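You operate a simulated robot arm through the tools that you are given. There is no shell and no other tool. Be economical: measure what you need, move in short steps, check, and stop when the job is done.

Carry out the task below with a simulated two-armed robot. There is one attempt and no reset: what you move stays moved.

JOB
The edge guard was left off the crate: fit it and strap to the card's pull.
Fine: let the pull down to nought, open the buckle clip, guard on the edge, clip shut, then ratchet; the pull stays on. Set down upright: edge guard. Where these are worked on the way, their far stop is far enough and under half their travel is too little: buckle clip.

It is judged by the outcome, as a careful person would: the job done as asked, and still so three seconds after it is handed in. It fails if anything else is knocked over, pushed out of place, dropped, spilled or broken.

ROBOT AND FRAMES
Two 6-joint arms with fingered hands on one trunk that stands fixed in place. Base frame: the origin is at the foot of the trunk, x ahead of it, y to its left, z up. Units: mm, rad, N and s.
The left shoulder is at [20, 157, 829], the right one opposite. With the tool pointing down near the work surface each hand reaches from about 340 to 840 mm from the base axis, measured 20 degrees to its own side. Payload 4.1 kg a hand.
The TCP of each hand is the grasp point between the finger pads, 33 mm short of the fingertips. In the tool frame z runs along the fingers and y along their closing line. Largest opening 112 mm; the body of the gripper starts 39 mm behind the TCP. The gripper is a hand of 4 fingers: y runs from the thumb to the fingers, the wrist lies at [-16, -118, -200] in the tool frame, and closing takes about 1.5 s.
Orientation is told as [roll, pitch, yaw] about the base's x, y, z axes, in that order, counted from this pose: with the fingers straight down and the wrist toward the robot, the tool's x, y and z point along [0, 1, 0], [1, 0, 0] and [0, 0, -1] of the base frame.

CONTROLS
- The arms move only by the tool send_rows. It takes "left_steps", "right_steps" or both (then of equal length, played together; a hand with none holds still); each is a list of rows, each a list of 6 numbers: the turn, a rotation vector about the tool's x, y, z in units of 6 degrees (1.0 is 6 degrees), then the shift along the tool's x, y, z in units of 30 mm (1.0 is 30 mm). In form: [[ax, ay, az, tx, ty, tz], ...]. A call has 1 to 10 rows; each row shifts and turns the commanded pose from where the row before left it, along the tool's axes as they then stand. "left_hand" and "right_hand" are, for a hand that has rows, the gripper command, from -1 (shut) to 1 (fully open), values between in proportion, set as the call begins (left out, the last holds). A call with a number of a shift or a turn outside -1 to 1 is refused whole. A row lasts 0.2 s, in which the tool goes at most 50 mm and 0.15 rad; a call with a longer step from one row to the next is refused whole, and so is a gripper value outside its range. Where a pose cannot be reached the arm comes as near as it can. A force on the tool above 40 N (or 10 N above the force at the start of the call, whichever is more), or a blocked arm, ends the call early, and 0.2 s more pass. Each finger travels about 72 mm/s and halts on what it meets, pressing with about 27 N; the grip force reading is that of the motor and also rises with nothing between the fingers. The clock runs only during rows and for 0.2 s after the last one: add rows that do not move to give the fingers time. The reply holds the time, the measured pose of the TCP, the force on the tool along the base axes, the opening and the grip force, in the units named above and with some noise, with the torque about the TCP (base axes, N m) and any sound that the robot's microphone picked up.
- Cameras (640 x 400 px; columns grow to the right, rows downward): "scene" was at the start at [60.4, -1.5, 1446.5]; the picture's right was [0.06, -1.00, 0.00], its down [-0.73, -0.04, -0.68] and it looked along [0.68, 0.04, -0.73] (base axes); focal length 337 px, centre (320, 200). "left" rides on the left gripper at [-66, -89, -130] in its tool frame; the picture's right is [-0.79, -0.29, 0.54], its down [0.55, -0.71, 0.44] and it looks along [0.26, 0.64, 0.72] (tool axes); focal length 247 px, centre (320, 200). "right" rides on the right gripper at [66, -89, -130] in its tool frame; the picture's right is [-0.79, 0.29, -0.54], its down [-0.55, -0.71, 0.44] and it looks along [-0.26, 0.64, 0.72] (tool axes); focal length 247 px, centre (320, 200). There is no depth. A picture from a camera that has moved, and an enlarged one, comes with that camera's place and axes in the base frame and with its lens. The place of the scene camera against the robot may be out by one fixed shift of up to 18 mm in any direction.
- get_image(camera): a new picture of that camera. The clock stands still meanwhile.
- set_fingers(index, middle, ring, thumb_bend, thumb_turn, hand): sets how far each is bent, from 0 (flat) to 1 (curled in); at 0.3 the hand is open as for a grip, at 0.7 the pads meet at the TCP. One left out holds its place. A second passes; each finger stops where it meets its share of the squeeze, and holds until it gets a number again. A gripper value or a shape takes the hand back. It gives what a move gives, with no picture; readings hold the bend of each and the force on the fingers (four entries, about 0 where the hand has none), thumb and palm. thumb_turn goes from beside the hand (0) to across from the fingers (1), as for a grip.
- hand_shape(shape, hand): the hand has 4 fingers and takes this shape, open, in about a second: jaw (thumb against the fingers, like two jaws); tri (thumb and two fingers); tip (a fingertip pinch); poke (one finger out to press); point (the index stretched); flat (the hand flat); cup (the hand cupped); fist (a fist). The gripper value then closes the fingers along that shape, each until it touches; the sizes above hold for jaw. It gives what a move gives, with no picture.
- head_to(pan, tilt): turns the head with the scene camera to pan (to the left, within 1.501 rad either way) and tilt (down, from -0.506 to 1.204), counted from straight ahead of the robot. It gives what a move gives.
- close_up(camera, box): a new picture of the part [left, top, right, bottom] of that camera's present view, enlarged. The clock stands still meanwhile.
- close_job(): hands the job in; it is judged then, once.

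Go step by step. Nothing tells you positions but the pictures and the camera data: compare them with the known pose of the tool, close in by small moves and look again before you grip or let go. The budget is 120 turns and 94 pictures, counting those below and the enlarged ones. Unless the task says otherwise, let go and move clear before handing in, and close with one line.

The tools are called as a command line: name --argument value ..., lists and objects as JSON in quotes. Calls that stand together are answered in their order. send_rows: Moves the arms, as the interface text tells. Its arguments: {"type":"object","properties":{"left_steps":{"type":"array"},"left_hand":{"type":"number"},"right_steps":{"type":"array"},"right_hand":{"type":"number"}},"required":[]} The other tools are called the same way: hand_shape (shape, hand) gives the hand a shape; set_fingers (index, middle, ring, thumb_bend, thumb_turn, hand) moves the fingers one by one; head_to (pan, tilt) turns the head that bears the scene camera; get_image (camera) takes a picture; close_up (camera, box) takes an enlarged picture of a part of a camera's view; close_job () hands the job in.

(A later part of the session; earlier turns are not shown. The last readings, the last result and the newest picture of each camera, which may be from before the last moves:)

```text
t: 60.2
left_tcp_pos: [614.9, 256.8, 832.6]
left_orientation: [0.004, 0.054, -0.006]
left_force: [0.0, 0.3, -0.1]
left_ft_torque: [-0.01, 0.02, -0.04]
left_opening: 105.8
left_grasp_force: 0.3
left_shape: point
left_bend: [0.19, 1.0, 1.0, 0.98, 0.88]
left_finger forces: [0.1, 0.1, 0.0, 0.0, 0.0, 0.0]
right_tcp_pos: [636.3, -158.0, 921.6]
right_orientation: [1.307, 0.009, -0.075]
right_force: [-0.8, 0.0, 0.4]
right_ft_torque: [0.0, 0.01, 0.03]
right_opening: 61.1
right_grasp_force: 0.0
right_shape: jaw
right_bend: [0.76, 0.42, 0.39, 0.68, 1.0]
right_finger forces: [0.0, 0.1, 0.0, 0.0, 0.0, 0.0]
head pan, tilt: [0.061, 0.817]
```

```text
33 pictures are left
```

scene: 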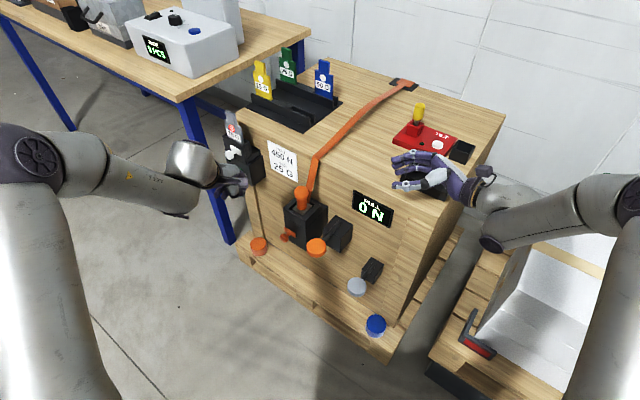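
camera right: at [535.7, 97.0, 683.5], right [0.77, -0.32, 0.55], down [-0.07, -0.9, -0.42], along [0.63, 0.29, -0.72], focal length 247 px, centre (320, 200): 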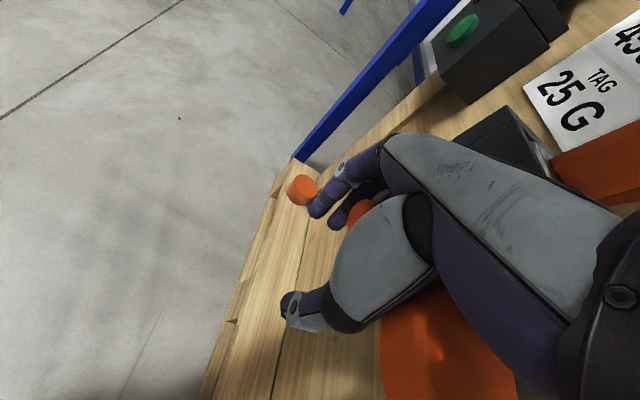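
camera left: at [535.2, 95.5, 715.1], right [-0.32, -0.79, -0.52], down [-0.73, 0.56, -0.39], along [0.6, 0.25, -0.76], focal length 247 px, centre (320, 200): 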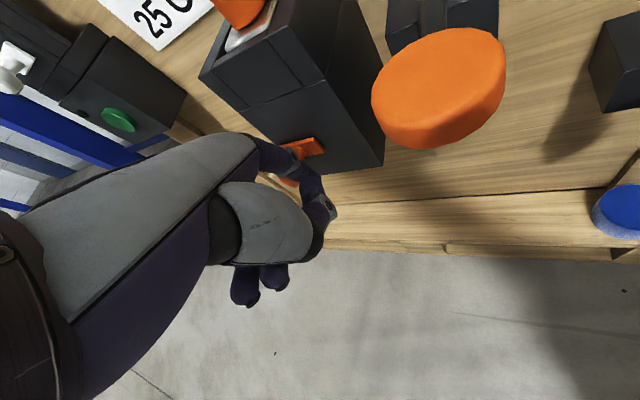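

The right hand rolls easily. I'll check that it can also reach the area above the strap's edge in that rolled attitude before committing to the pick-up.

send_rows --right_steps '[[0, 0, 0, 0.22, 0.85, 0.8], [0, 0, 0, 0.22, 0.85, 0.8], [0, 0, 0, 0.22, 0.85, 0.8], [0, 0, 0, 0.22, 0.85, 0.8], [0, 0, 0, 0.22, 0.85, 0.8], [0, 0, 0, 0.22, 0.85, 0.8], [-0.95, 0, 0.25, 0, 0, 0], [-0.95, 0, 0.25, 0, 0, 0], [-0.95, 0, 0.25, 0, 0, 0], [-0.95, 0, 0.25, 0, 0, 0]]'

send_rows --right_steps '[[0, 0, 0, 0, 0.8, 0.4], [0, 0, 0, 0, 0.8, 0.4], [0, 0, 0, 0, 0, 0]]'

get_image --camera "right"

```text
t: 62.4
left_tcp_pos: [615.5, 256.6, 831.8]
left_orientation: [0.004, 0.052, -0.004]
left_force: [0.1, 0.2, -0.3]
left_ft_torque: [-0.02, 0.02, 0.01]
left_opening: 105.6
left_grasp_force: 0.0
left_shape: point
left_bend: [0.19, 1.0, 1.0, 0.98, 0.88]
left_finger forces: [0.1, 0.0, 0.1, 0.0, 0.1, 0.1]
right_tcp_pos: [801.2, -20.2, 920.9]
right_orientation: [1.299, 0.007, -0.486]
right_force: [0.1, -0.1, -0.1]
right_ft_torque: [0.01, -0.01, 0.02]
right_opening: 61.6
right_grasp_force: 0.0
right_shape: jaw
right_bend: [0.76, 0.42, 0.39, 0.68, 1.0]
right_finger forces: [0.0, 0.0, 0.1, 0.0, 0.0, 0.0]
head pan, tilt: [0.061, 0.817]
```

```text
t: 63.2
left_tcp_pos: [614.8, 257.1, 832.0]
left_orientation: [0.002, 0.053, -0.005]
left_force: [-0.3, -0.4, 0.5]
left_ft_torque: [0.02, 0.0, 0.0]
left_opening: 105.4
left_grasp_force: 0.0
left_shape: point
left_bend: [0.19, 1.0, 1.0, 0.98, 0.88]
left_finger forces: [0.1, 0.0, 0.0, 0.1, 0.0, 0.1]
right_tcp_pos: [853.0, -21.8, 914.1]
right_orientation: [1.3, 0.007, -0.487]
right_force: [-0.4, 0.0, -0.1]
right_ft_torque: [-0.02, 0.02, 0.0]
right_opening: 61.4
right_grasp_force: 0.1
right_shape: jaw
right_bend: [0.76, 0.42, 0.39, 0.68, 1.0]
right_finger forces: [0.0, 0.0, 0.1, 0.1, 0.1, 0.0]
head pan, tilt: [0.061, 0.817]
```

```text
32 pictures are left
camera right: at [724.5, -75.9, 1013.4], right [-0.09, -0.78, -0.62], down [-0.5, 0.58, -0.64], along [0.86, 0.25, -0.45], focal length 247 px, centre (320, 200)
```

right: 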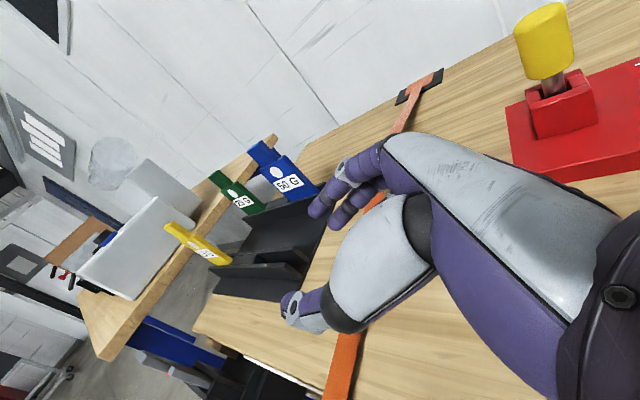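

The rolled hand reaches over the strap's edge. Now I'll return, open the hand fully and head for the guard.

send_rows --right_steps '[[0, 0, 0, -0.16, -0.46, -0.78], [0, 0, 0, -0.16, -0.46, -0.78], [0, 0, 0, -0.16, -0.46, -0.78], [0, 0, 0, -0.16, -0.46, -0.78], [0, 0, 0, -0.16, -0.46, -0.78], [0, 0, 0, -0.16, -0.46, -0.78], [0, 0, 0, -0.16, -0.46, -0.78], [0, 0, 0, -0.16, -0.46, -0.78], [0, 0, 0, -0.16, -0.46, -0.78], [0, 0, 0, -0.16, -0.46, -0.78]]'

send_rows --right_steps '[[0, -1, 0, 0, 0, 0], [0, -1, 0, 0, 0, 0], [0, -1, 0, 0, 0, 0], [0, -1, 0, 0, 0, 0], [0, -1, 0, 0, 0, 0], [0, -1, 0, 0, 0, 0], [0, -1, 0, 0, 0, 0], [0, -1, 0, 0, 0, 0], [0, -1, 0, 0, 0, 0], [0, -1, 0, 0, 0, 0]]'

hand_shape --hand "right" --shape "jaw"

```text
t: 65.4
left_tcp_pos: [615.3, 256.4, 832.3]
left_orientation: [0.004, 0.051, -0.006]
left_force: [-0.2, 0.6, 0.0]
left_ft_torque: [-0.01, -0.03, -0.03]
left_opening: 105.6
left_grasp_force: 0.1
left_shape: point
left_bend: [0.19, 1.0, 1.0, 0.98, 0.88]
left_finger forces: [0.1, 0.0, 0.1, 0.0, 0.0, 0.0]
right_tcp_pos: [619.2, -167.2, 930.4]
right_orientation: [1.302, 0.006, -0.485]
right_force: [1.0, -0.2, 0.3]
right_ft_torque: [0.02, 0.01, -0.01]
right_opening: 61.3
right_grasp_force: 0.0
right_shape: jaw
right_bend: [0.76, 0.42, 0.39, 0.68, 1.0]
right_finger forces: [0.1, 0.0, 0.0, 0.0, 0.0, 0.0]
head pan, tilt: [0.061, 0.817]
```

```text
t: 67.6
left_tcp_pos: [615.9, 257.0, 833.1]
left_orientation: [0.004, 0.053, -0.004]
left_force: [-0.8, 0.1, 0.9]
left_ft_torque: [0.03, 0.0, -0.04]
left_opening: 105.7
left_grasp_force: 0.0
left_shape: point
left_bend: [0.19, 1.0, 1.0, 0.98, 0.88]
left_finger forces: [0.0, 0.1, 0.0, 0.0, 0.0, 0.0]
right_tcp_pos: [605.3, -182.3, 908.2]
right_orientation: [0.328, 0.014, -0.513]
right_force: [0.1, -0.3, 0.5]
right_ft_torque: [0.01, -0.01, 0.0]
right_opening: 61.4
right_grasp_force: 0.0
right_shape: jaw
right_bend: [0.76, 0.42, 0.39, 0.68, 1.0]
right_finger forces: [0.0, 0.0, 0.0, 0.0, 0.0, 0.1]
right hand out of reach, approached as far as the arm can: row 6, 7
head pan, tilt: [0.061, 0.817]
```

```text
t: 68.5
left_tcp_pos: [615.8, 256.5, 832.7]
left_orientation: [0.003, 0.051, -0.006]
left_force: [-0.6, 1.1, -0.1]
left_ft_torque: [-0.02, 0.0, 0.0]
left_opening: 105.5
left_grasp_force: 0.1
left_shape: point
left_bend: [0.19, 1.0, 1.0, 0.98, 0.88]
left_finger forces: [0.1, 0.0, 0.0, 0.0, 0.0, 0.1]
right_tcp_pos: [606.5, -182.4, 909.3]
right_orientation: [0.328, 0.012, -0.511]
right_force: [0.5, 0.4, 1.1]
right_ft_torque: [-0.01, 0.02, 0.01]
right_opening: 111.6
right_grasp_force: 0.0
right_shape: jaw
right_bend: [0.3, 0.3, 0.3, 0.3, 0.98]
right_finger forces: [0.0, 0.0, 0.0, 0.0, 0.0, 0.1]
head pan, tilt: [0.061, 0.817]
```

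I'll level the hand, clear the crate's corner and then start down toward the guard.

send_rows --right_steps '[[0, -0.8, 0, -0.9, 0, 0], [0, -0.8, 0, -0.9, 0, 0], [0, -0.8, 0, -0.9, 0, 0], [0, -0.7, 0, -0.9, 0, 0], [0, 0, 0, -1, 0, 0], [0, 0, 0, -1, 0, 0], [0, 0, 0, -0.5, 0, 1], [0, 0, 0, -0.5, 0, 1], [0, 0, 0, 0, 0, 1], [0, 0, 0, 0, 0, 1]]'

get_image --camera "right"

```text
t: 70.7
left_tcp_pos: [615.5, 256.2, 832.3]
left_orientation: [0.004, 0.052, -0.005]
left_force: [-0.6, 0.7, 0.4]
left_ft_torque: [0.06, 0.02, -0.01]
left_opening: 105.4
left_grasp_force: 0.0
left_shape: point
left_bend: [0.19, 1.0, 1.0, 0.98, 0.88]
left_finger forces: [0.0, 0.0, 0.1, 0.0, 0.0, 0.1]
right_tcp_pos: [509.2, -351.7, 768.2]
right_orientation: [0.007, 0.014, -0.511]
right_force: [0.7, 0.4, -0.5]
right_ft_torque: [0.01, -0.03, 0.0]
right_opening: 111.6
right_grasp_force: 0.0
right_shape: jaw
right_bend: [0.3, 0.3, 0.3, 0.3, 0.98]
right_finger forces: [0.0, 0.0, 0.0, 0.0, 0.0, 0.1]
head pan, tilt: [0.061, 0.817]
```

```text
31 pictures are left
camera right: at [464.4, -250.7, 899.0], right [-0.13, -0.84, 0.53], down [-0.89, -0.13, -0.43], along [0.43, -0.53, -0.73], focal length 247 px, centre (320, 200)
```

right: 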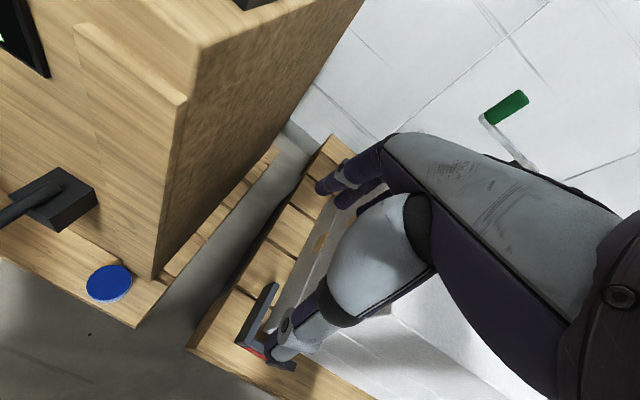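

The guard shows clearly: corner near (449, -373) and leg end near (526, -432), top at about z 485. I'll align over that leg and descend partway.

send_rows --right_steps '[[0, 0, 0.42, -0.9, 0.2, 0.5], [0, 0, 0.42, -0.9, 0.2, 0.5], [0, 0, 0, 0, 0, 1], [0, 0, 0, 0, 0, 1], [0, 0, 0, 0, 0, 1], [0, 0, 0, 0, 0, 1], [0, 0, 0, 0, 0, 1], [0, 0, 0, 0, 0, 0]]'

get_image --camera "right"

close_up --camera "scene" --box '[430, 270, 530, 370]'

```text
t: 71.5
left_tcp_pos: [615.3, 256.3, 831.7]
left_orientation: [0.004, 0.053, -0.005]
left_force: [-0.2, -0.3, -1.1]
left_ft_torque: [0.0, 0.01, -0.02]
left_opening: 105.4
left_grasp_force: 0.0
left_shape: point
left_bend: [0.19, 1.0, 1.0, 0.98, 0.88]
left_finger forces: [0.0, 0.0, 0.0, 0.1, 0.1, 0.1]
right_tcp_pos: [498.2, -398.8, 711.9]
right_orientation: [0.006, 0.004, -0.579]
right_force: [11.6, 9.8, -0.8]
right_ft_torque: [-0.22, 0.28, 1.06]
right_opening: 111.7
right_grasp_force: 0.0
right_shape: jaw
right_bend: [0.3, 0.3, 0.29, 0.3, 0.98]
right_finger forces: [0.0, 0.0, 14.8, 0.0, 0.0, 0.0]
head pan, tilt: [0.061, 0.817]
stopped in row 4 (right hand): the force on the tool passed its limit at 51 N (the readings are from after the stop); the commanded pose is now the measured one
```

```text
30 pictures are left
camera right: at [459.3, -295.5, 842.4], right [-0.19, -0.83, 0.53], down [-0.9, -0.07, -0.44], along [0.4, -0.56, -0.73], focal length 247 px, centre (320, 200)
```

right: 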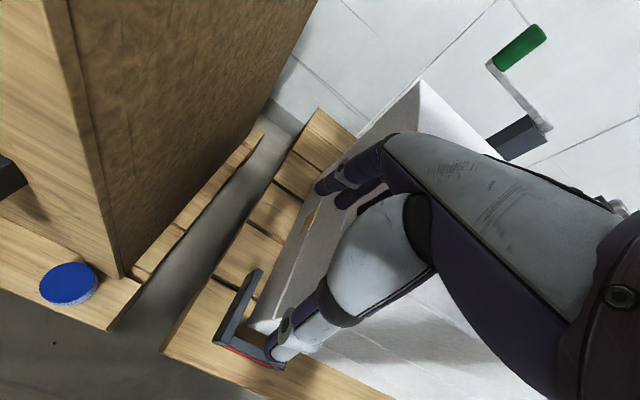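

```text
4.00 times, centred on (480, 320) of scene
camera zoom: at [60.7, -1.0, 1446.5], right [0.06, -1.0, 0.0], down [-0.73, -0.04, -0.68], along [0.68, 0.04, -0.73], focal length 1349 px, centre (-320, -280)
```

zoom: 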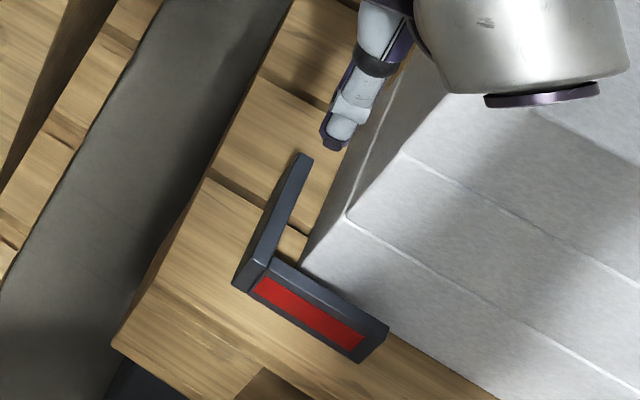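

Something touched the ring finger at z≈712, so the carton may be taller than I judged. I'll look closely before moving.

close_up --camera "right" --box '[220, 70, 500, 390]'

get_image --camera "scene"

```text
1.25 times, centred on (360, 230) of right
camera zoom: at [459.3, -295.5, 842.4], right [-0.19, -0.83, 0.53], down [-0.9, -0.07, -0.44], along [0.4, -0.56, -0.73], focal length 309 px, centre (270, 162)
```

zoom: 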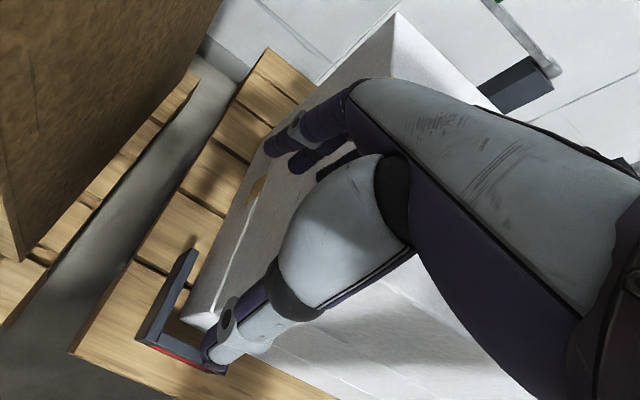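

```text
27 pictures are left
```

scene: 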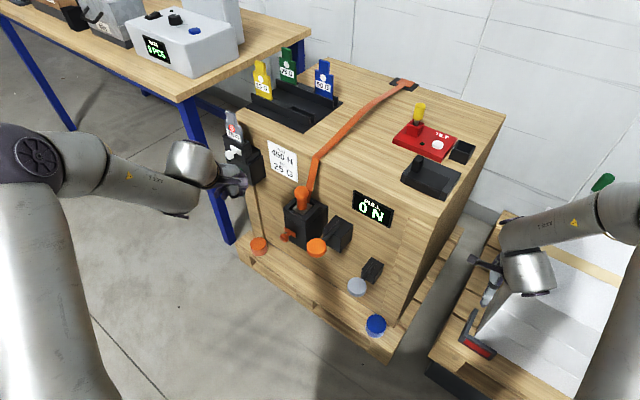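

The carton is taller than I judged and stands about 16 mm inside the guard. I'll back off, curl the ring finger out of the way, and lean the hand away from the carton.

send_rows --right_steps '[[0, 0, 0, 0.5, 0, -0.5], [0, 0, 0, 0.5, 0, 0], [0, -1, 0, 0, 0, 0], [0, -1, 0, 0, 0, 0], [0, -1, 0, 0, 0, 0], [0, -0.4, 0.3, 0, 0, 0], [0, 0, 0, 0, 0, 0]]'

set_fingers --hand "right" --ring 1.0 --index 0.28 --middle 0.28 --thumb_bend 0.28 --thumb_turn 1.0

```text
t: 73.2
left_tcp_pos: [614.1, 257.3, 832.2]
left_orientation: [0.003, 0.053, -0.004]
left_force: [0.6, 0.0, 0.6]
left_ft_torque: [0.03, -0.01, 0.0]
left_opening: 105.6
left_grasp_force: 0.2
left_shape: point
left_bend: [0.19, 1.0, 1.0, 0.98, 0.88]
left_finger forces: [0.0, 0.0, 0.1, 0.0, 0.1, 0.0]
right_tcp_pos: [513.2, -375.6, 725.8]
right_orientation: [-0.352, -0.004, -0.615]
right_force: [-0.3, 0.5, -0.4]
right_ft_torque: [-0.02, -0.03, 0.02]
right_opening: 111.5
right_grasp_force: 0.0
right_shape: jaw
right_bend: [0.3, 0.3, 0.3, 0.3, 0.98]
right_finger forces: [0.1, 0.1, 0.0, 0.0, 0.1, 0.0]
head pan, tilt: [0.061, 0.817]
```

```text
t: 74.2
left_tcp_pos: [615.0, 256.5, 831.9]
left_orientation: [0.003, 0.052, -0.005]
left_force: [-0.2, 0.6, -0.8]
left_ft_torque: [-0.01, 0.01, 0.0]
left_opening: 105.6
left_grasp_force: 0.1
left_shape: point
left_bend: [0.19, 1.0, 1.0, 0.98, 0.88]
left_finger forces: [0.0, 0.0, 0.1, 0.1, 0.1, 0.1]
right_tcp_pos: [513.9, -375.9, 725.9]
right_orientation: [-0.35, -0.004, -0.613]
right_force: [0.7, 0.5, 0.2]
right_ft_torque: [0.01, -0.01, -0.01]
right_opening: 117.4
right_grasp_force: 0.0
right_shape: fingers
right_bend: [0.28, 0.28, 1.0, 0.28, 0.97]
right_finger forces: [0.0, 0.1, 0.0, 0.1, 0.1, 0.0]
head pan, tilt: [0.061, 0.817]
```

Leaning and ring finger curled. I'll descend to just above the guard.

send_rows --right_steps '[[0, 0, 0, 0.17, -0.04, 0.92], [0, 0, 0, 0.17, -0.04, 0.92], [0, 0, 0, 0.17, -0.04, 0.92], [0, 0, 0, 0.17, -0.04, 0.92], [0, 0, 0, 0.17, -0.04, 0.92], [0, 0, 0, 0.17, -0.04, 0.92], [0, 0, 0, 0, 0, 0]]'

get_image --camera "right"

close_up --camera "scene" --box '[430, 270, 530, 370]'

```text
t: 75.8
left_tcp_pos: [616.2, 256.7, 831.3]
left_orientation: [0.004, 0.052, -0.004]
left_force: [0.5, -0.2, -0.6]
left_ft_torque: [-0.01, 0.03, 0.01]
left_opening: 105.6
left_grasp_force: 0.2
left_shape: point
left_bend: [0.19, 1.0, 1.0, 0.98, 0.88]
left_finger forces: [0.0, 0.1, 0.0, 0.1, 0.0, 0.0]
right_tcp_pos: [491.8, -394.3, 559.8]
right_orientation: [-0.35, -0.003, -0.613]
right_force: [0.2, -0.2, 0.7]
right_ft_torque: [-0.02, 0.0, 0.01]
right_opening: 117.6
right_grasp_force: 0.0
right_shape: fingers
right_bend: [0.28, 0.28, 1.0, 0.28, 0.97]
right_finger forces: [0.0, 0.1, 0.1, 0.0, 0.0, 0.0]
head pan, tilt: [0.061, 0.817]
```

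```text
26 pictures are left
camera right: at [480.9, -255.4, 658.1], right [-0.09, -0.62, 0.78], down [-0.97, -0.14, -0.22], along [0.25, -0.77, -0.59], focal length 247 px, centre (320, 200)
```

right: 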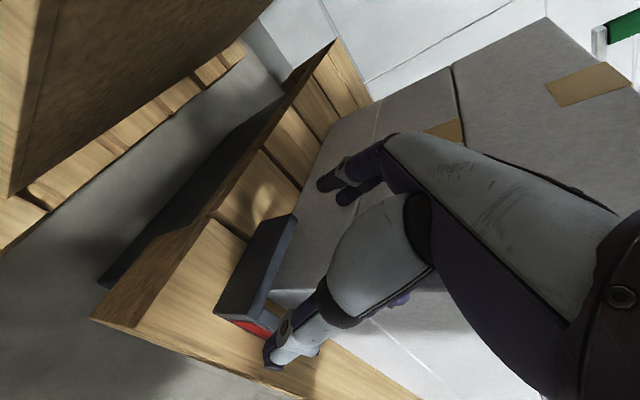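

```text
4.00 times, centred on (480, 320) of scene
camera zoom: at [60.3, -1.5, 1446.5], right [0.06, -1.0, 0.0], down [-0.73, -0.04, -0.68], along [0.68, 0.04, -0.73], focal length 1349 px, centre (-320, -280)
```

zoom: 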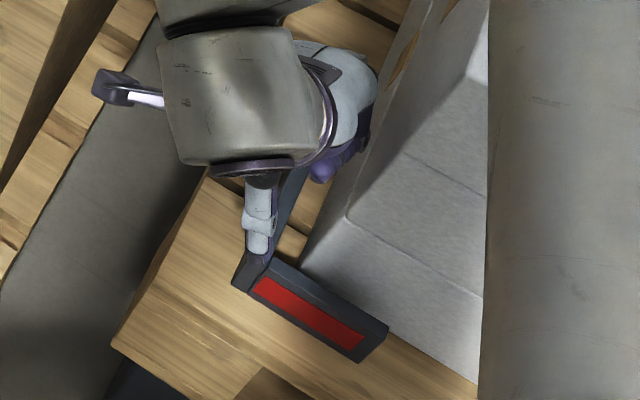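

Aligned, with no contact. I'll descend vertically so the fingers straddle the guard's leg end to end.

send_rows --right_steps '[[0, 0, 0, 0.25, 0, 0.68], [0, 0, 0, 0.25, 0, 0.68], [0, 0, 0, 0.2, 0, 0.55], [0, 0, 0, 0, 0, 0]]'

get_image --camera "right"

```text
t: 76.8
left_tcp_pos: [616.0, 256.4, 831.1]
left_orientation: [0.004, 0.052, -0.005]
left_force: [-0.8, -0.5, -0.2]
left_ft_torque: [0.0, -0.01, 0.04]
left_opening: 105.6
left_grasp_force: 0.0
left_shape: point
left_bend: [0.19, 1.0, 1.0, 0.98, 0.88]
left_finger forces: [0.0, 0.0, 0.0, 0.0, 0.0, 0.0]
right_tcp_pos: [491.2, -394.3, 498.5]
right_orientation: [-0.349, -0.003, -0.616]
right_force: [-0.2, 1.4, 0.4]
right_ft_torque: [0.0, -0.02, -0.04]
right_opening: 117.6
right_grasp_force: 0.0
right_shape: fingers
right_bend: [0.28, 0.28, 1.0, 0.28, 0.97]
right_finger forces: [0.0, 0.1, 0.0, 0.0, 0.0, 0.0]
head pan, tilt: [0.061, 0.817]
```

```text
24 pictures are left
camera right: at [479.3, -255.6, 598.3], right [-0.09, -0.62, 0.78], down [-0.97, -0.14, -0.22], along [0.24, -0.77, -0.59], focal length 247 px, centre (320, 200)
```

right: 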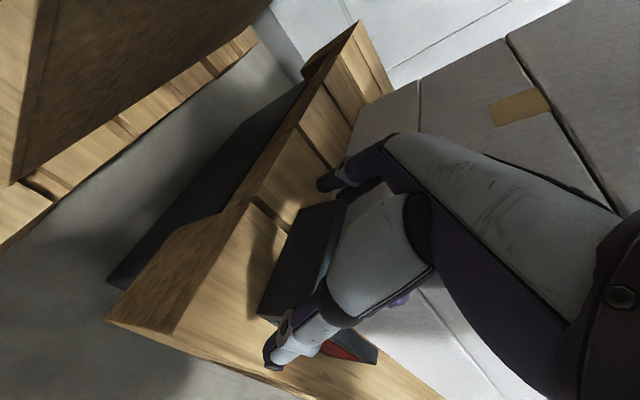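

The fingers straddle the leg. I'll lower a touch more and close the index, middle finger and thumb on it.

send_rows --right_steps '[[0, 0, 0, 0.08, 0, 0.22], [0, 0, 0, 0, 0, 0]]'

set_fingers --hand "right" --index 0.6 --middle 0.6 --thumb_bend 0.6

get_image --camera "right"

```text
t: 77.3
left_tcp_pos: [616.3, 257.0, 833.0]
left_orientation: [0.003, 0.052, -0.006]
left_force: [0.4, -0.4, 0.7]
left_ft_torque: [0.0, 0.05, 0.0]
left_opening: 105.6
left_grasp_force: 0.1
left_shape: point
left_bend: [0.19, 1.0, 1.0, 0.98, 0.88]
left_finger forces: [0.0, 0.1, 0.1, 0.0, 0.0, 0.0]
right_tcp_pos: [491.8, -394.4, 490.6]
right_orientation: [-0.35, -0.006, -0.614]
right_force: [0.6, 0.2, 0.2]
right_ft_torque: [0.01, 0.01, 0.02]
right_opening: 117.9
right_grasp_force: 0.1
right_shape: fingers
right_bend: [0.28, 0.28, 1.0, 0.28, 0.97]
right_finger forces: [0.0, 0.0, 0.0, 0.0, 0.0, 0.0]
head pan, tilt: [0.061, 0.817]
```

```text
t: 78.3
left_tcp_pos: [615.3, 255.9, 831.5]
left_orientation: [0.003, 0.053, -0.006]
left_force: [0.0, -0.1, 0.4]
left_ft_torque: [-0.01, -0.01, -0.01]
left_opening: 105.7
left_grasp_force: 0.0
left_shape: point
left_bend: [0.19, 1.0, 1.0, 0.98, 0.88]
left_finger forces: [0.0, 0.0, 0.1, 0.0, 0.1, 0.1]
right_tcp_pos: [492.1, -394.0, 492.4]
right_orientation: [-0.35, -0.005, -0.615]
right_force: [7.4, -0.2, 4.1]
right_ft_torque: [-0.28, -0.44, 0.09]
right_opening: 85.3
right_grasp_force: 15.8
right_shape: fingers
right_bend: [0.43, 0.37, 1.0, 0.4, 0.99]
right_finger forces: [10.7, 9.0, 0.1, 0.0, 12.3, 0.1]
head pan, tilt: [0.061, 0.817]
```

```text
23 pictures are left
camera right: at [480.2, -255.3, 591.5], right [-0.09, -0.62, 0.78], down [-0.96, -0.14, -0.22], along [0.25, -0.77, -0.59], focal length 247 px, centre (320, 200)
```

right: 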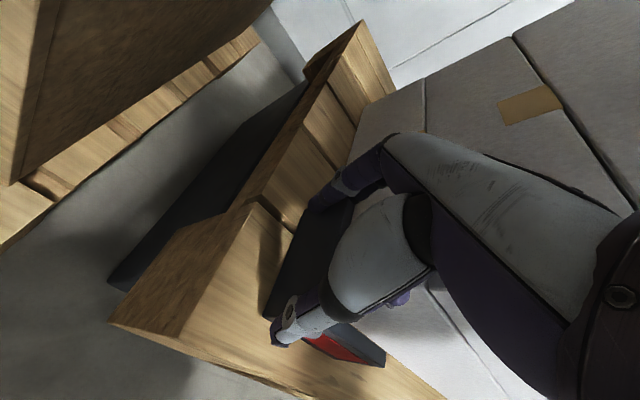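

Gripped with index, middle and thumb all in contact. I'll lift slowly and check.

send_rows --right_steps '[[0, 0, 0, -0.12, 0, -0.32], [0, 0, 0, -0.12, 0, -0.32], [0, 0, 0, -0.2, 0, -0.6], [0, 0, 0, -0.2, 0, -0.6], [0, 0, 0, -0.2, 0, -0.6], [0, 0, 0, -0.2, 0, -0.6], [0, 0, 0, 0, 0, 0]]'

get_image --camera "right"

close_up --camera "scene" --box '[420, 250, 540, 370]'

```text
t: 80.0
left_tcp_pos: [616.1, 256.9, 832.3]
left_orientation: [0.004, 0.052, -0.005]
left_force: [-0.3, -0.2, -0.5]
left_ft_torque: [0.01, -0.03, 0.02]
left_opening: 105.9
left_grasp_force: 0.2
left_shape: point
left_bend: [0.19, 1.0, 1.0, 0.98, 0.88]
left_finger forces: [0.0, 0.0, 0.1, 0.0, 0.1, 0.0]
right_tcp_pos: [494.8, -392.7, 588.7]
right_orientation: [-0.353, -0.004, -0.614]
right_force: [0.9, 0.3, -0.8]
right_ft_torque: [-0.01, 0.02, 0.02]
right_opening: 52.8
right_grasp_force: 0.0
right_shape: fingers
right_bend: [0.54, 0.45, 1.0, 0.5, 1.0]
right_finger forces: [0.0, 0.0, 0.1, 0.0, 0.0, 0.0]
head pan, tilt: [0.061, 0.817]
```

```text
22 pictures are left
camera right: at [482.0, -254.4, 688.3], right [-0.09, -0.62, 0.78], down [-0.97, -0.14, -0.22], along [0.24, -0.77, -0.59], focal length 247 px, centre (320, 200)
```

right: 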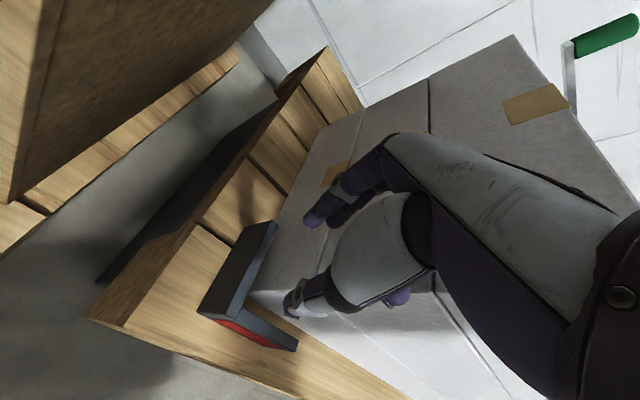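

```text
3.33 times, centred on (480, 310) of scene
camera zoom: at [60.4, -1.5, 1446.5], right [0.06, -1.0, 0.0], down [-0.73, -0.04, -0.68], along [0.68, 0.04, -0.73], focal length 1124 px, centre (-213, -167)
```

zoom: 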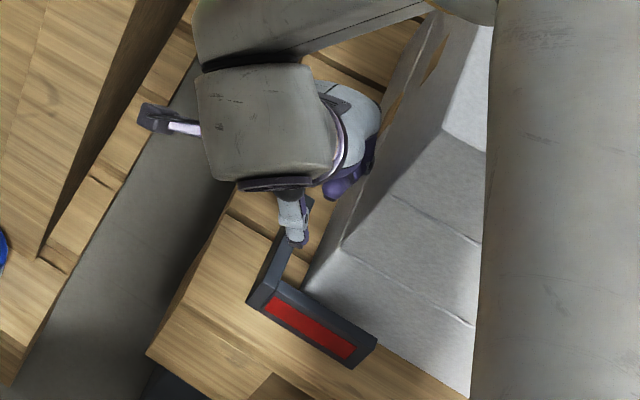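

The wide grip slipped off; the guard still stands where it was. I'll use that same straddle only to drag it out from the carton, so a firm thin pinch on the red leg becomes possible.

set_fingers --hand "right" --index 0.28 --middle 0.28 --thumb_bend 0.28

send_rows --right_steps '[[0, 0, 0, 0.28, 0, 0.76], [0, 0, 0, 0.28, 0, 0.76], [0, 0, 0, 0.28, 0, 0.76], [0, 0, 0, 0.26, -0.05, 0.7], [0, 0, 0, 0, 0, 0]]'

set_fingers --hand "right" --index 0.5 --middle 0.5 --thumb_bend 0.5

send_rows --right_steps '[[0, 0, 0, 0, -0.3, 0], [0, 0, 0, 0, -0.3, 0], [0, 0, 0, 0, -0.3, 0], [0, 0, 0, 0, -0.3, 0], [0, 0, 0, 0, -0.3, 0], [0, 0, 0, 0, 0, 0]]'

get_image --camera "right"

```text
t: 81.0
left_tcp_pos: [614.7, 257.4, 831.2]
left_orientation: [0.002, 0.052, -0.005]
left_force: [-0.4, -0.6, 0.6]
left_ft_torque: [-0.02, -0.02, 0.04]
left_opening: 105.5
left_grasp_force: 0.0
left_shape: point
left_bend: [0.19, 1.0, 1.0, 0.98, 0.88]
left_finger forces: [0.1, 0.1, 0.1, 0.1, 0.0, 0.0]
right_tcp_pos: [493.8, -393.2, 588.0]
right_orientation: [-0.352, -0.004, -0.613]
right_force: [0.8, -0.5, 0.3]
right_ft_torque: [-0.01, -0.02, 0.01]
right_opening: 117.6
right_grasp_force: 0.0
right_shape: fingers
right_bend: [0.28, 0.28, 1.0, 0.28, 0.97]
right_finger forces: [0.0, 0.0, 0.0, 0.1, 0.0, 0.0]
head pan, tilt: [0.061, 0.817]
```

```text
t: 82.2
left_tcp_pos: [615.4, 256.0, 832.4]
left_orientation: [0.003, 0.051, -0.006]
left_force: [0.4, -0.3, -0.3]
left_ft_torque: [0.0, 0.04, 0.0]
left_opening: 105.7
left_grasp_force: 0.0
left_shape: point
left_bend: [0.19, 1.0, 1.0, 0.98, 0.88]
left_finger forces: [0.0, 0.1, 0.1, 0.0, 0.1, 0.1]
right_tcp_pos: [491.9, -393.6, 490.7]
right_orientation: [-0.351, -0.003, -0.615]
right_force: [0.0, -0.6, 0.4]
right_ft_torque: [0.02, -0.03, 0.0]
right_opening: 117.6
right_grasp_force: 0.0
right_shape: fingers
right_bend: [0.28, 0.28, 1.0, 0.28, 0.97]
right_finger forces: [0.0, 0.0, 0.0, 0.0, 0.0, 0.1]
head pan, tilt: [0.061, 0.817]
```

```text
t: 83.2
left_tcp_pos: [615.7, 256.3, 832.3]
left_orientation: [0.005, 0.053, -0.006]
left_force: [-0.7, -0.3, 0.4]
left_ft_torque: [0.0, -0.02, 0.0]
left_opening: 105.6
left_grasp_force: 0.1
left_shape: point
left_bend: [0.19, 1.0, 1.0, 0.98, 0.88]
left_finger forces: [0.0, 0.0, 0.0, 0.0, 0.1, 0.1]
right_tcp_pos: [492.4, -393.0, 492.2]
right_orientation: [-0.349, -0.004, -0.615]
right_force: [1.5, 2.9, 5.2]
right_ft_torque: [-0.11, -0.2, 0.07]
right_opening: 77.0
right_grasp_force: 10.9
right_shape: fingers
right_bend: [0.48, 0.37, 1.0, 0.41, 0.99]
right_finger forces: [2.6, 9.4, 0.0, 0.0, 10.0, 0.1]
head pan, tilt: [0.061, 0.817]
```

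```text
t: 84.1
left_tcp_pos: [615.3, 256.9, 832.5]
left_orientation: [0.005, 0.052, -0.005]
left_force: [-0.3, -0.3, 0.3]
left_ft_torque: [-0.04, -0.01, 0.01]
left_opening: 105.3
left_grasp_force: 0.0
left_shape: point
left_bend: [0.19, 1.0, 1.0, 0.98, 0.88]
left_finger forces: [0.0, 0.0, 0.0, 0.1, 0.0, 0.0]
right_tcp_pos: [474.0, -379.6, 497.5]
right_orientation: [-0.349, -0.027, -0.616]
right_force: [27.8, -20.4, -14.3]
right_ft_torque: [0.55, 0.48, 0.44]
right_opening: 57.9
right_grasp_force: 15.7
right_shape: fingers
right_bend: [0.5, 0.2, 1.0, 0.5, 1.0]
right_finger forces: [0.1, 31.4, 0.1, 0.0, 0.0, 0.0]
head pan, tilt: [0.061, 0.817]
stopped in row 4 (right hand): the force on the tool passed its limit at 42 N (the readings are from after the stop); the commanded pose is now the measured one
```

```text
20 pictures are left
camera right: at [460.5, -239.4, 594.0], right [-0.11, -0.61, 0.78], down [-0.96, -0.14, -0.24], along [0.26, -0.78, -0.57], focal length 247 px, centre (320, 200)
```

right: 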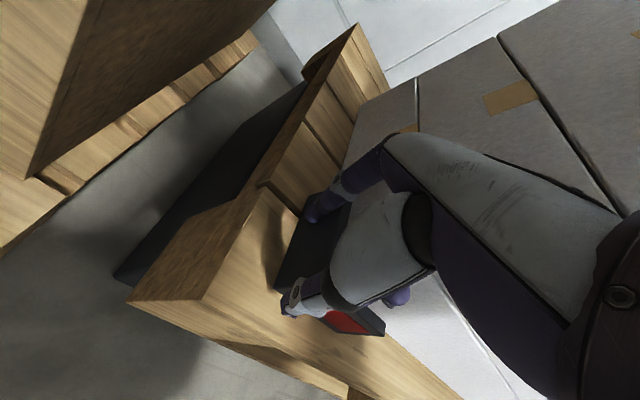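

The guard won't drag. I'll let go, lift clear, and set up for a firm thin pinch on the red leg with middle, ring and thumb, leaning more so the hand clears the carton.

set_fingers --hand "right" --index 0.28 --middle 0.28 --thumb_bend 0.28

send_rows --right_steps '[[0, 0, 0, -0.2, 0.3, -0.6], [0, 0, 0, -0.3, 0.2, -0.9], [0, 0, 0, -0.3, 0, -0.9], [0, -1, 0, -0.3, 0, -0.9], [0, -1, 0, 0, 0, 0], [0, -0.2, 0, 0, 0, 0], [0, 0, 0, 0, 0, 0]]'

set_fingers --hand "right" --index 1.0 --middle 0.57 --ring 0.57 --thumb_bend 0.5

get_image --camera "right"

```text
t: 85.1
left_tcp_pos: [614.1, 256.3, 833.1]
left_orientation: [0.004, 0.053, -0.004]
left_force: [-0.6, 0.0, 0.6]
left_ft_torque: [0.01, 0.0, 0.0]
left_opening: 105.4
left_grasp_force: 0.1
left_shape: point
left_bend: [0.19, 1.0, 1.0, 0.98, 0.88]
left_finger forces: [0.1, 0.1, 0.1, 0.0, 0.0, 0.1]
right_tcp_pos: [469.5, -376.7, 495.0]
right_orientation: [-0.349, -0.017, -0.616]
right_force: [7.3, -9.6, -3.8]
right_ft_torque: [0.2, 0.19, -0.08]
right_opening: 117.7
right_grasp_force: 4.6
right_shape: fingers
right_bend: [0.28, 0.19, 1.0, 0.28, 0.97]
right_finger forces: [0.1, 10.2, 0.0, 0.0, 0.1, 0.0]
head pan, tilt: [0.061, 0.817]
```

```text
t: 86.7
left_tcp_pos: [614.9, 256.1, 831.8]
left_orientation: [0.004, 0.051, -0.007]
left_force: [0.1, 0.4, 0.1]
left_ft_torque: [-0.01, -0.01, -0.05]
left_opening: 105.6
left_grasp_force: 0.1
left_shape: point
left_bend: [0.19, 1.0, 1.0, 0.98, 0.88]
left_finger forces: [0.0, 0.1, 0.0, 0.0, 0.0, 0.0]
right_tcp_pos: [480.8, -382.6, 599.4]
right_orientation: [-0.58, -0.016, -0.617]
right_force: [0.5, -0.5, -0.7]
right_ft_torque: [-0.02, 0.0, -0.05]
right_opening: 117.5
right_grasp_force: 0.1
right_shape: fingers
right_bend: [0.28, 0.23, 1.0, 0.28, 0.97]
right_finger forces: [0.1, 0.1, 0.1, 0.0, 0.1, 0.1]
head pan, tilt: [0.061, 0.817]
```

```text
t: 87.7
left_tcp_pos: [615.7, 256.5, 831.2]
left_orientation: [0.003, 0.053, -0.004]
left_force: [-0.1, -0.7, -1.4]
left_ft_torque: [0.0, -0.01, -0.01]
left_opening: 105.4
left_grasp_force: 0.0
left_shape: point
left_bend: [0.19, 1.0, 1.0, 0.98, 0.88]
left_finger forces: [0.1, 0.1, 0.0, 0.0, 0.1, 0.0]
right_tcp_pos: [483.3, -380.9, 599.5]
right_orientation: [-0.577, -0.016, -0.612]
right_force: [4.2, 10.9, -1.4]
right_ft_torque: [0.16, -0.09, 0.18]
right_opening: 43.8
right_grasp_force: 6.0
right_shape: fingers
right_bend: [1.0, 0.56, 0.6, 0.5, 1.0]
right_finger forces: [0.0, 0.0, 11.4, 0.1, 0.0, 0.1]
head pan, tilt: [0.061, 0.817]
```

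```text
19 pictures are left
camera right: at [481.4, -225.8, 670.6], right [0.01, -0.46, 0.89], down [-0.98, -0.16, -0.07], along [0.18, -0.87, -0.45], focal length 247 px, centre (320, 200)
```

right: 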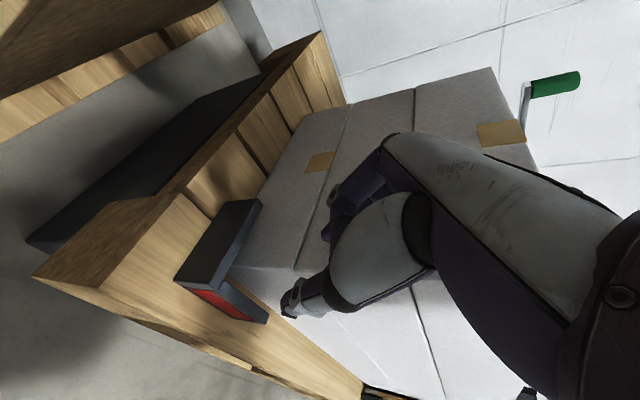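

The guard and the carton show clearly now. I'll shift off the carton, then approach the red leg near the corner along the finger direction.

send_rows --right_steps '[[0, 0, 0, 0.6, -0.3, 0], [0, 0, 0, 0.6, -0.5, 0.2], [0, 0, 0, 0, -0.3, 0.3], [0, 0, 0, 0, 0, 0.8], [0, 0, 0, 0, 0, 0.8], [0, 0, 0, 0, 0, 0]]'

get_image --camera "right"

close_up --camera "scene" --box '[430, 280, 520, 370]'

```text
t: 89.1
left_tcp_pos: [614.3, 257.0, 831.4]
left_orientation: [0.004, 0.052, -0.005]
left_force: [1.3, -0.1, -0.5]
left_ft_torque: [0.01, -0.02, 0.01]
left_opening: 105.5
left_grasp_force: 0.0
left_shape: point
left_bend: [0.19, 1.0, 1.0, 0.98, 0.88]
left_finger forces: [0.0, 0.0, 0.0, 0.1, 0.0, 0.1]
right_tcp_pos: [452.7, -366.2, 525.9]
right_orientation: [-0.578, -0.015, -0.617]
right_force: [0.2, 0.3, -0.1]
right_ft_torque: [0.01, -0.01, 0.01]
right_opening: 43.9
right_grasp_force: 0.1
right_shape: fingers
right_bend: [1.0, 0.56, 0.56, 0.5, 1.0]
right_finger forces: [0.1, 0.1, 0.0, 0.0, 0.0, 0.0]
head pan, tilt: [0.061, 0.817]
```

```text
18 pictures are left
camera right: at [452.9, -211.1, 597.0], right [0.01, -0.46, 0.89], down [-0.98, -0.16, -0.07], along [0.18, -0.87, -0.45], focal length 247 px, centre (320, 200)
```

right: 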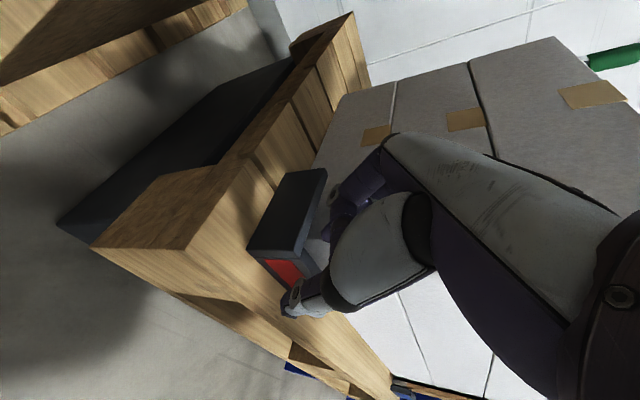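

```text
4.44 times, centred on (475, 325) of scene
camera zoom: at [60.4, -1.4, 1446.5], right [0.06, -1.0, 0.0], down [-0.73, -0.04, -0.68], along [0.68, 0.04, -0.73], focal length 1499 px, centre (-369, -356)
```

zoom: 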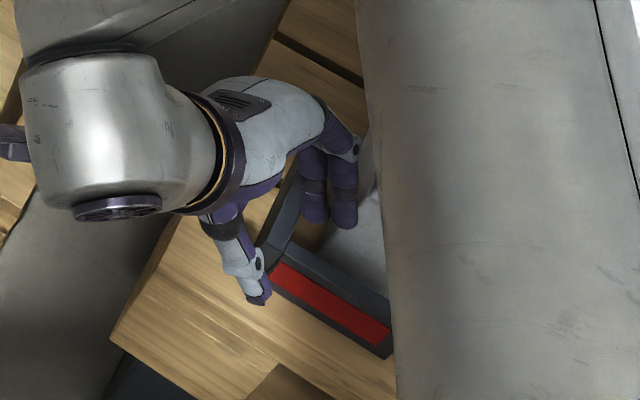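

Fingers and thumb straddle the red leg well. I'll go in along the fingers the last 48 mm and close.

send_rows --right_steps '[[0, 0, 0, 0, 0, 0.5], [0, 0, 0, 0, 0, 0.5], [0, 0, 0, 0, 0, 0.35], [0, 0, 0, 0, 0, 0.2], [0, 0, 0, 0, 0, 0]]'

set_fingers --hand "right" --middle 0.9 --ring 0.9 --thumb_bend 0.9

close_up --camera "scene" --box '[430, 280, 520, 370]'

```text
t: 89.8
left_tcp_pos: [615.5, 256.9, 831.7]
left_orientation: [0.003, 0.052, -0.005]
left_force: [-0.7, -0.4, 0.6]
left_ft_torque: [0.0, 0.01, 0.02]
left_opening: 105.7
left_grasp_force: 0.1
left_shape: point
left_bend: [0.19, 1.0, 1.0, 0.98, 0.88]
left_finger forces: [0.0, 0.1, 0.0, 0.1, 0.0, 0.0]
right_tcp_pos: [444.4, -376.3, 499.0]
right_orientation: [-0.576, -0.015, -0.603]
right_force: [-1.8, 19.1, 10.8]
right_ft_torque: [-0.84, 0.03, 0.18]
right_opening: 44.3
right_grasp_force: 13.9
right_shape: fingers
right_bend: [1.0, 0.56, 0.65, 0.5, 1.0]
right_finger forces: [0.0, 0.1, 27.1, 0.0, 0.0, 0.1]
head pan, tilt: [0.061, 0.817]
stopped in row 3 (right hand): the force on the tool passed its limit at 54 N (the readings are from after the stop); the commanded pose is now the measured one
```

```text
t: 90.8
left_tcp_pos: [615.6, 257.1, 831.8]
left_orientation: [0.003, 0.055, -0.003]
left_force: [-0.6, 0.3, -0.1]
left_ft_torque: [0.0, -0.01, 0.01]
left_opening: 105.7
left_grasp_force: 0.1
left_shape: point
left_bend: [0.19, 1.0, 1.0, 0.98, 0.88]
left_finger forces: [0.0, 0.0, 0.0, 0.0, 0.1, 0.1]
right_tcp_pos: [446.3, -377.1, 499.6]
right_orientation: [-0.575, -0.019, -0.599]
right_force: [23.0, 9.7, 5.5]
right_ft_torque: [-0.87, 0.21, 1.51]
right_opening: 38.4
right_grasp_force: 32.9
right_shape: fingers
right_bend: [1.0, 0.65, 0.69, 0.78, 1.0]
right_finger forces: [0.0, 12.2, 40.1, 0.1, 13.0, 0.1]
head pan, tilt: [0.061, 0.817]
```

```text
4.44 times, centred on (475, 325) of scene
camera zoom: at [60.7, -1.2, 1446.5], right [0.06, -1.0, 0.0], down [-0.73, -0.04, -0.68], along [0.68, 0.04, -0.73], focal length 1499 px, centre (-369, -356)
```

zoom: 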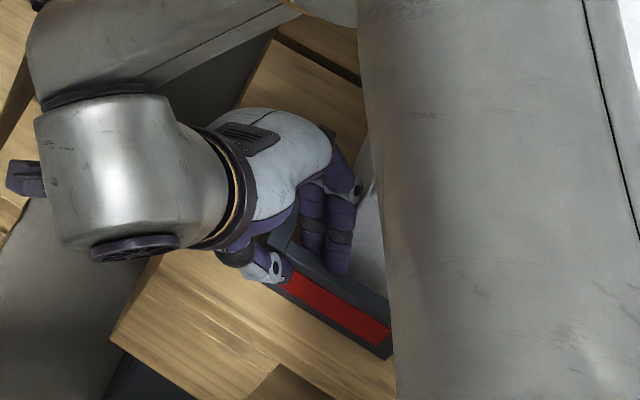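

The middle finger and thumb have the leg, but the ring finger is jammed against the carton. I'll ease the ring and lift a little.

set_fingers --hand "right" --ring 0.5 --middle 1.0 --thumb_bend 1.0

send_rows --right_steps '[[0, 0, 0, -0.1, 0, -0.2], [0, 0, 0, -0.15, 0, -0.25], [0, 0, 0, -0.2, 0, -0.3], [0, 0, 0, -0.3, 0, -0.4], [0, 0, 0, 0, 0, 0]]'

close_up --camera "scene" --box '[430, 270, 530, 370]'

```text
t: 91.5
left_tcp_pos: [614.4, 255.1, 833.1]
left_orientation: [0.004, 0.055, -0.003]
left_force: [0.1, 0.5, -0.4]
left_ft_torque: [-0.01, 0.04, -0.03]
left_opening: 105.5
left_grasp_force: 0.1
left_shape: point
left_bend: [0.19, 1.0, 1.0, 0.98, 0.88]
left_finger forces: [0.1, 0.1, 0.0, 0.1, 0.0, 0.0]
right_tcp_pos: [442.6, -374.5, 497.4]
right_orientation: [-0.578, -0.009, -0.603]
right_force: [-4.5, 15.5, 13.0]
right_ft_torque: [-1.12, 0.01, 0.49]
right_opening: 35.5
right_grasp_force: 28.4
right_shape: fingers
right_bend: [1.0, 0.61, 0.62, 0.87, 1.0]
right_finger forces: [0.0, 14.7, 26.9, 0.0, 15.4, 0.0]
head pan, tilt: [0.061, 0.817]
stopped (right hand): the force on the tool passed its limit at 40 N (the readings are from after the stop); the commanded pose is now the measured one
```

```text
t: 92.7
left_tcp_pos: [616.1, 257.9, 832.4]
left_orientation: [0.003, 0.053, -0.004]
left_force: [-0.5, -0.5, -0.5]
left_ft_torque: [-0.02, -0.01, 0.01]
left_opening: 105.6
left_grasp_force: 0.2
left_shape: point
left_bend: [0.19, 1.0, 1.0, 0.98, 0.88]
left_finger forces: [0.0, 0.0, 0.0, 0.0, 0.1, 0.0]
right_tcp_pos: [443.7, -374.1, 539.0]
right_orientation: [-0.575, -0.006, -0.602]
right_force: [-0.2, 23.4, -9.4]
right_ft_torque: [-0.08, 0.15, 0.38]
right_opening: 33.4
right_grasp_force: 11.2
right_shape: fingers
right_bend: [1.0, 0.73, 0.62, 0.97, 1.0]
right_finger forces: [0.1, 0.0, 23.5, 0.2, 0.0, 0.0]
head pan, tilt: [0.061, 0.817]
```

```text
4.00 times, centred on (480, 320) of scene
camera zoom: at [60.5, -1.1, 1446.5], right [0.06, -1.0, 0.0], down [-0.73, -0.04, -0.68], along [0.68, 0.04, -0.73], focal length 1349 px, centre (-320, -280)
```

zoom: 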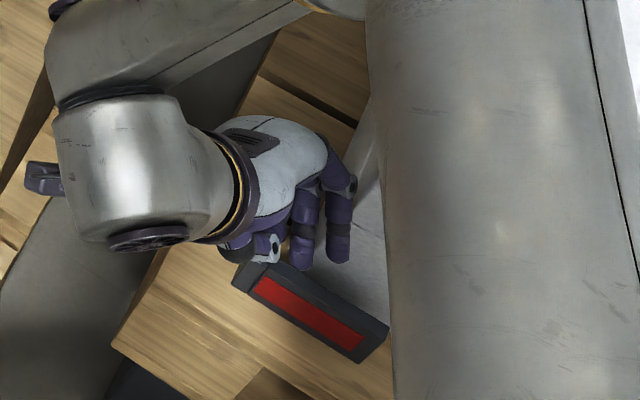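

It slipped again. With the ring finger curled away, I'll hook the middle finger inside the corner with the thumb outside, and pull the guard out into open space toward me.

set_fingers --hand "right" --ring 1.0 --middle 0.56 --thumb_bend 0.45

send_rows --right_steps '[[0, 0, 0, 0, -0.15, 0], [0, 0, 0, 0.3, 0, 0.5], [0, 0, 0, 0.2, 0, 0.5], [0, 0, 0, 0, 0, 0.4], [0, 0, 0, 0, 0, 0.3], [0, 0, 0, 0, 0, 0]]'

```text
t: 93.7
left_tcp_pos: [614.3, 257.0, 830.5]
left_orientation: [0.003, 0.052, -0.005]
left_force: [0.3, -0.2, -0.3]
left_ft_torque: [0.0, 0.0, 0.0]
left_opening: 105.6
left_grasp_force: 0.1
left_shape: point
left_bend: [0.19, 1.0, 1.0, 0.98, 0.88]
left_finger forces: [0.0, 0.1, 0.0, 0.0, 0.0, 0.0]
right_tcp_pos: [443.8, -374.8, 537.3]
right_orientation: [-0.576, -0.009, -0.604]
right_force: [0.2, 0.1, 1.1]
right_ft_torque: [0.02, 0.04, 0.0]
right_opening: 46.5
right_grasp_force: 0.0
right_shape: fingers
right_bend: [1.0, 0.56, 1.0, 0.45, 1.0]
right_finger forces: [0.0, 0.1, 0.1, 0.0, 0.1, 0.1]
head pan, tilt: [0.061, 0.817]
```

```text
t: 94.9
left_tcp_pos: [616.0, 258.2, 833.1]
left_orientation: [0.003, 0.053, -0.005]
left_force: [-0.6, -1.3, 0.3]
left_ft_torque: [0.01, -0.01, 0.01]
left_opening: 105.7
left_grasp_force: 0.2
left_shape: point
left_bend: [0.19, 1.0, 1.0, 0.98, 0.88]
left_finger forces: [0.1, 0.0, 0.0, 0.0, 0.0, 0.0]
right_tcp_pos: [438.5, -383.6, 492.1]
right_orientation: [-0.571, -0.018, -0.592]
right_force: [3.3, 14.2, 10.2]
right_ft_torque: [-0.41, -0.2, 0.51]
right_opening: 46.6
right_grasp_force: 14.4
right_shape: fingers
right_bend: [1.0, 0.59, 1.0, 0.45, 0.99]
right_finger forces: [0.0, 27.8, 0.0, 0.0, 0.1, 0.0]
head pan, tilt: [0.061, 0.817]
stopped in row 6 (right hand): the force on the tool passed its limit at 44 N (the readings are from after the stop); the commanded pose is now the measured one
```

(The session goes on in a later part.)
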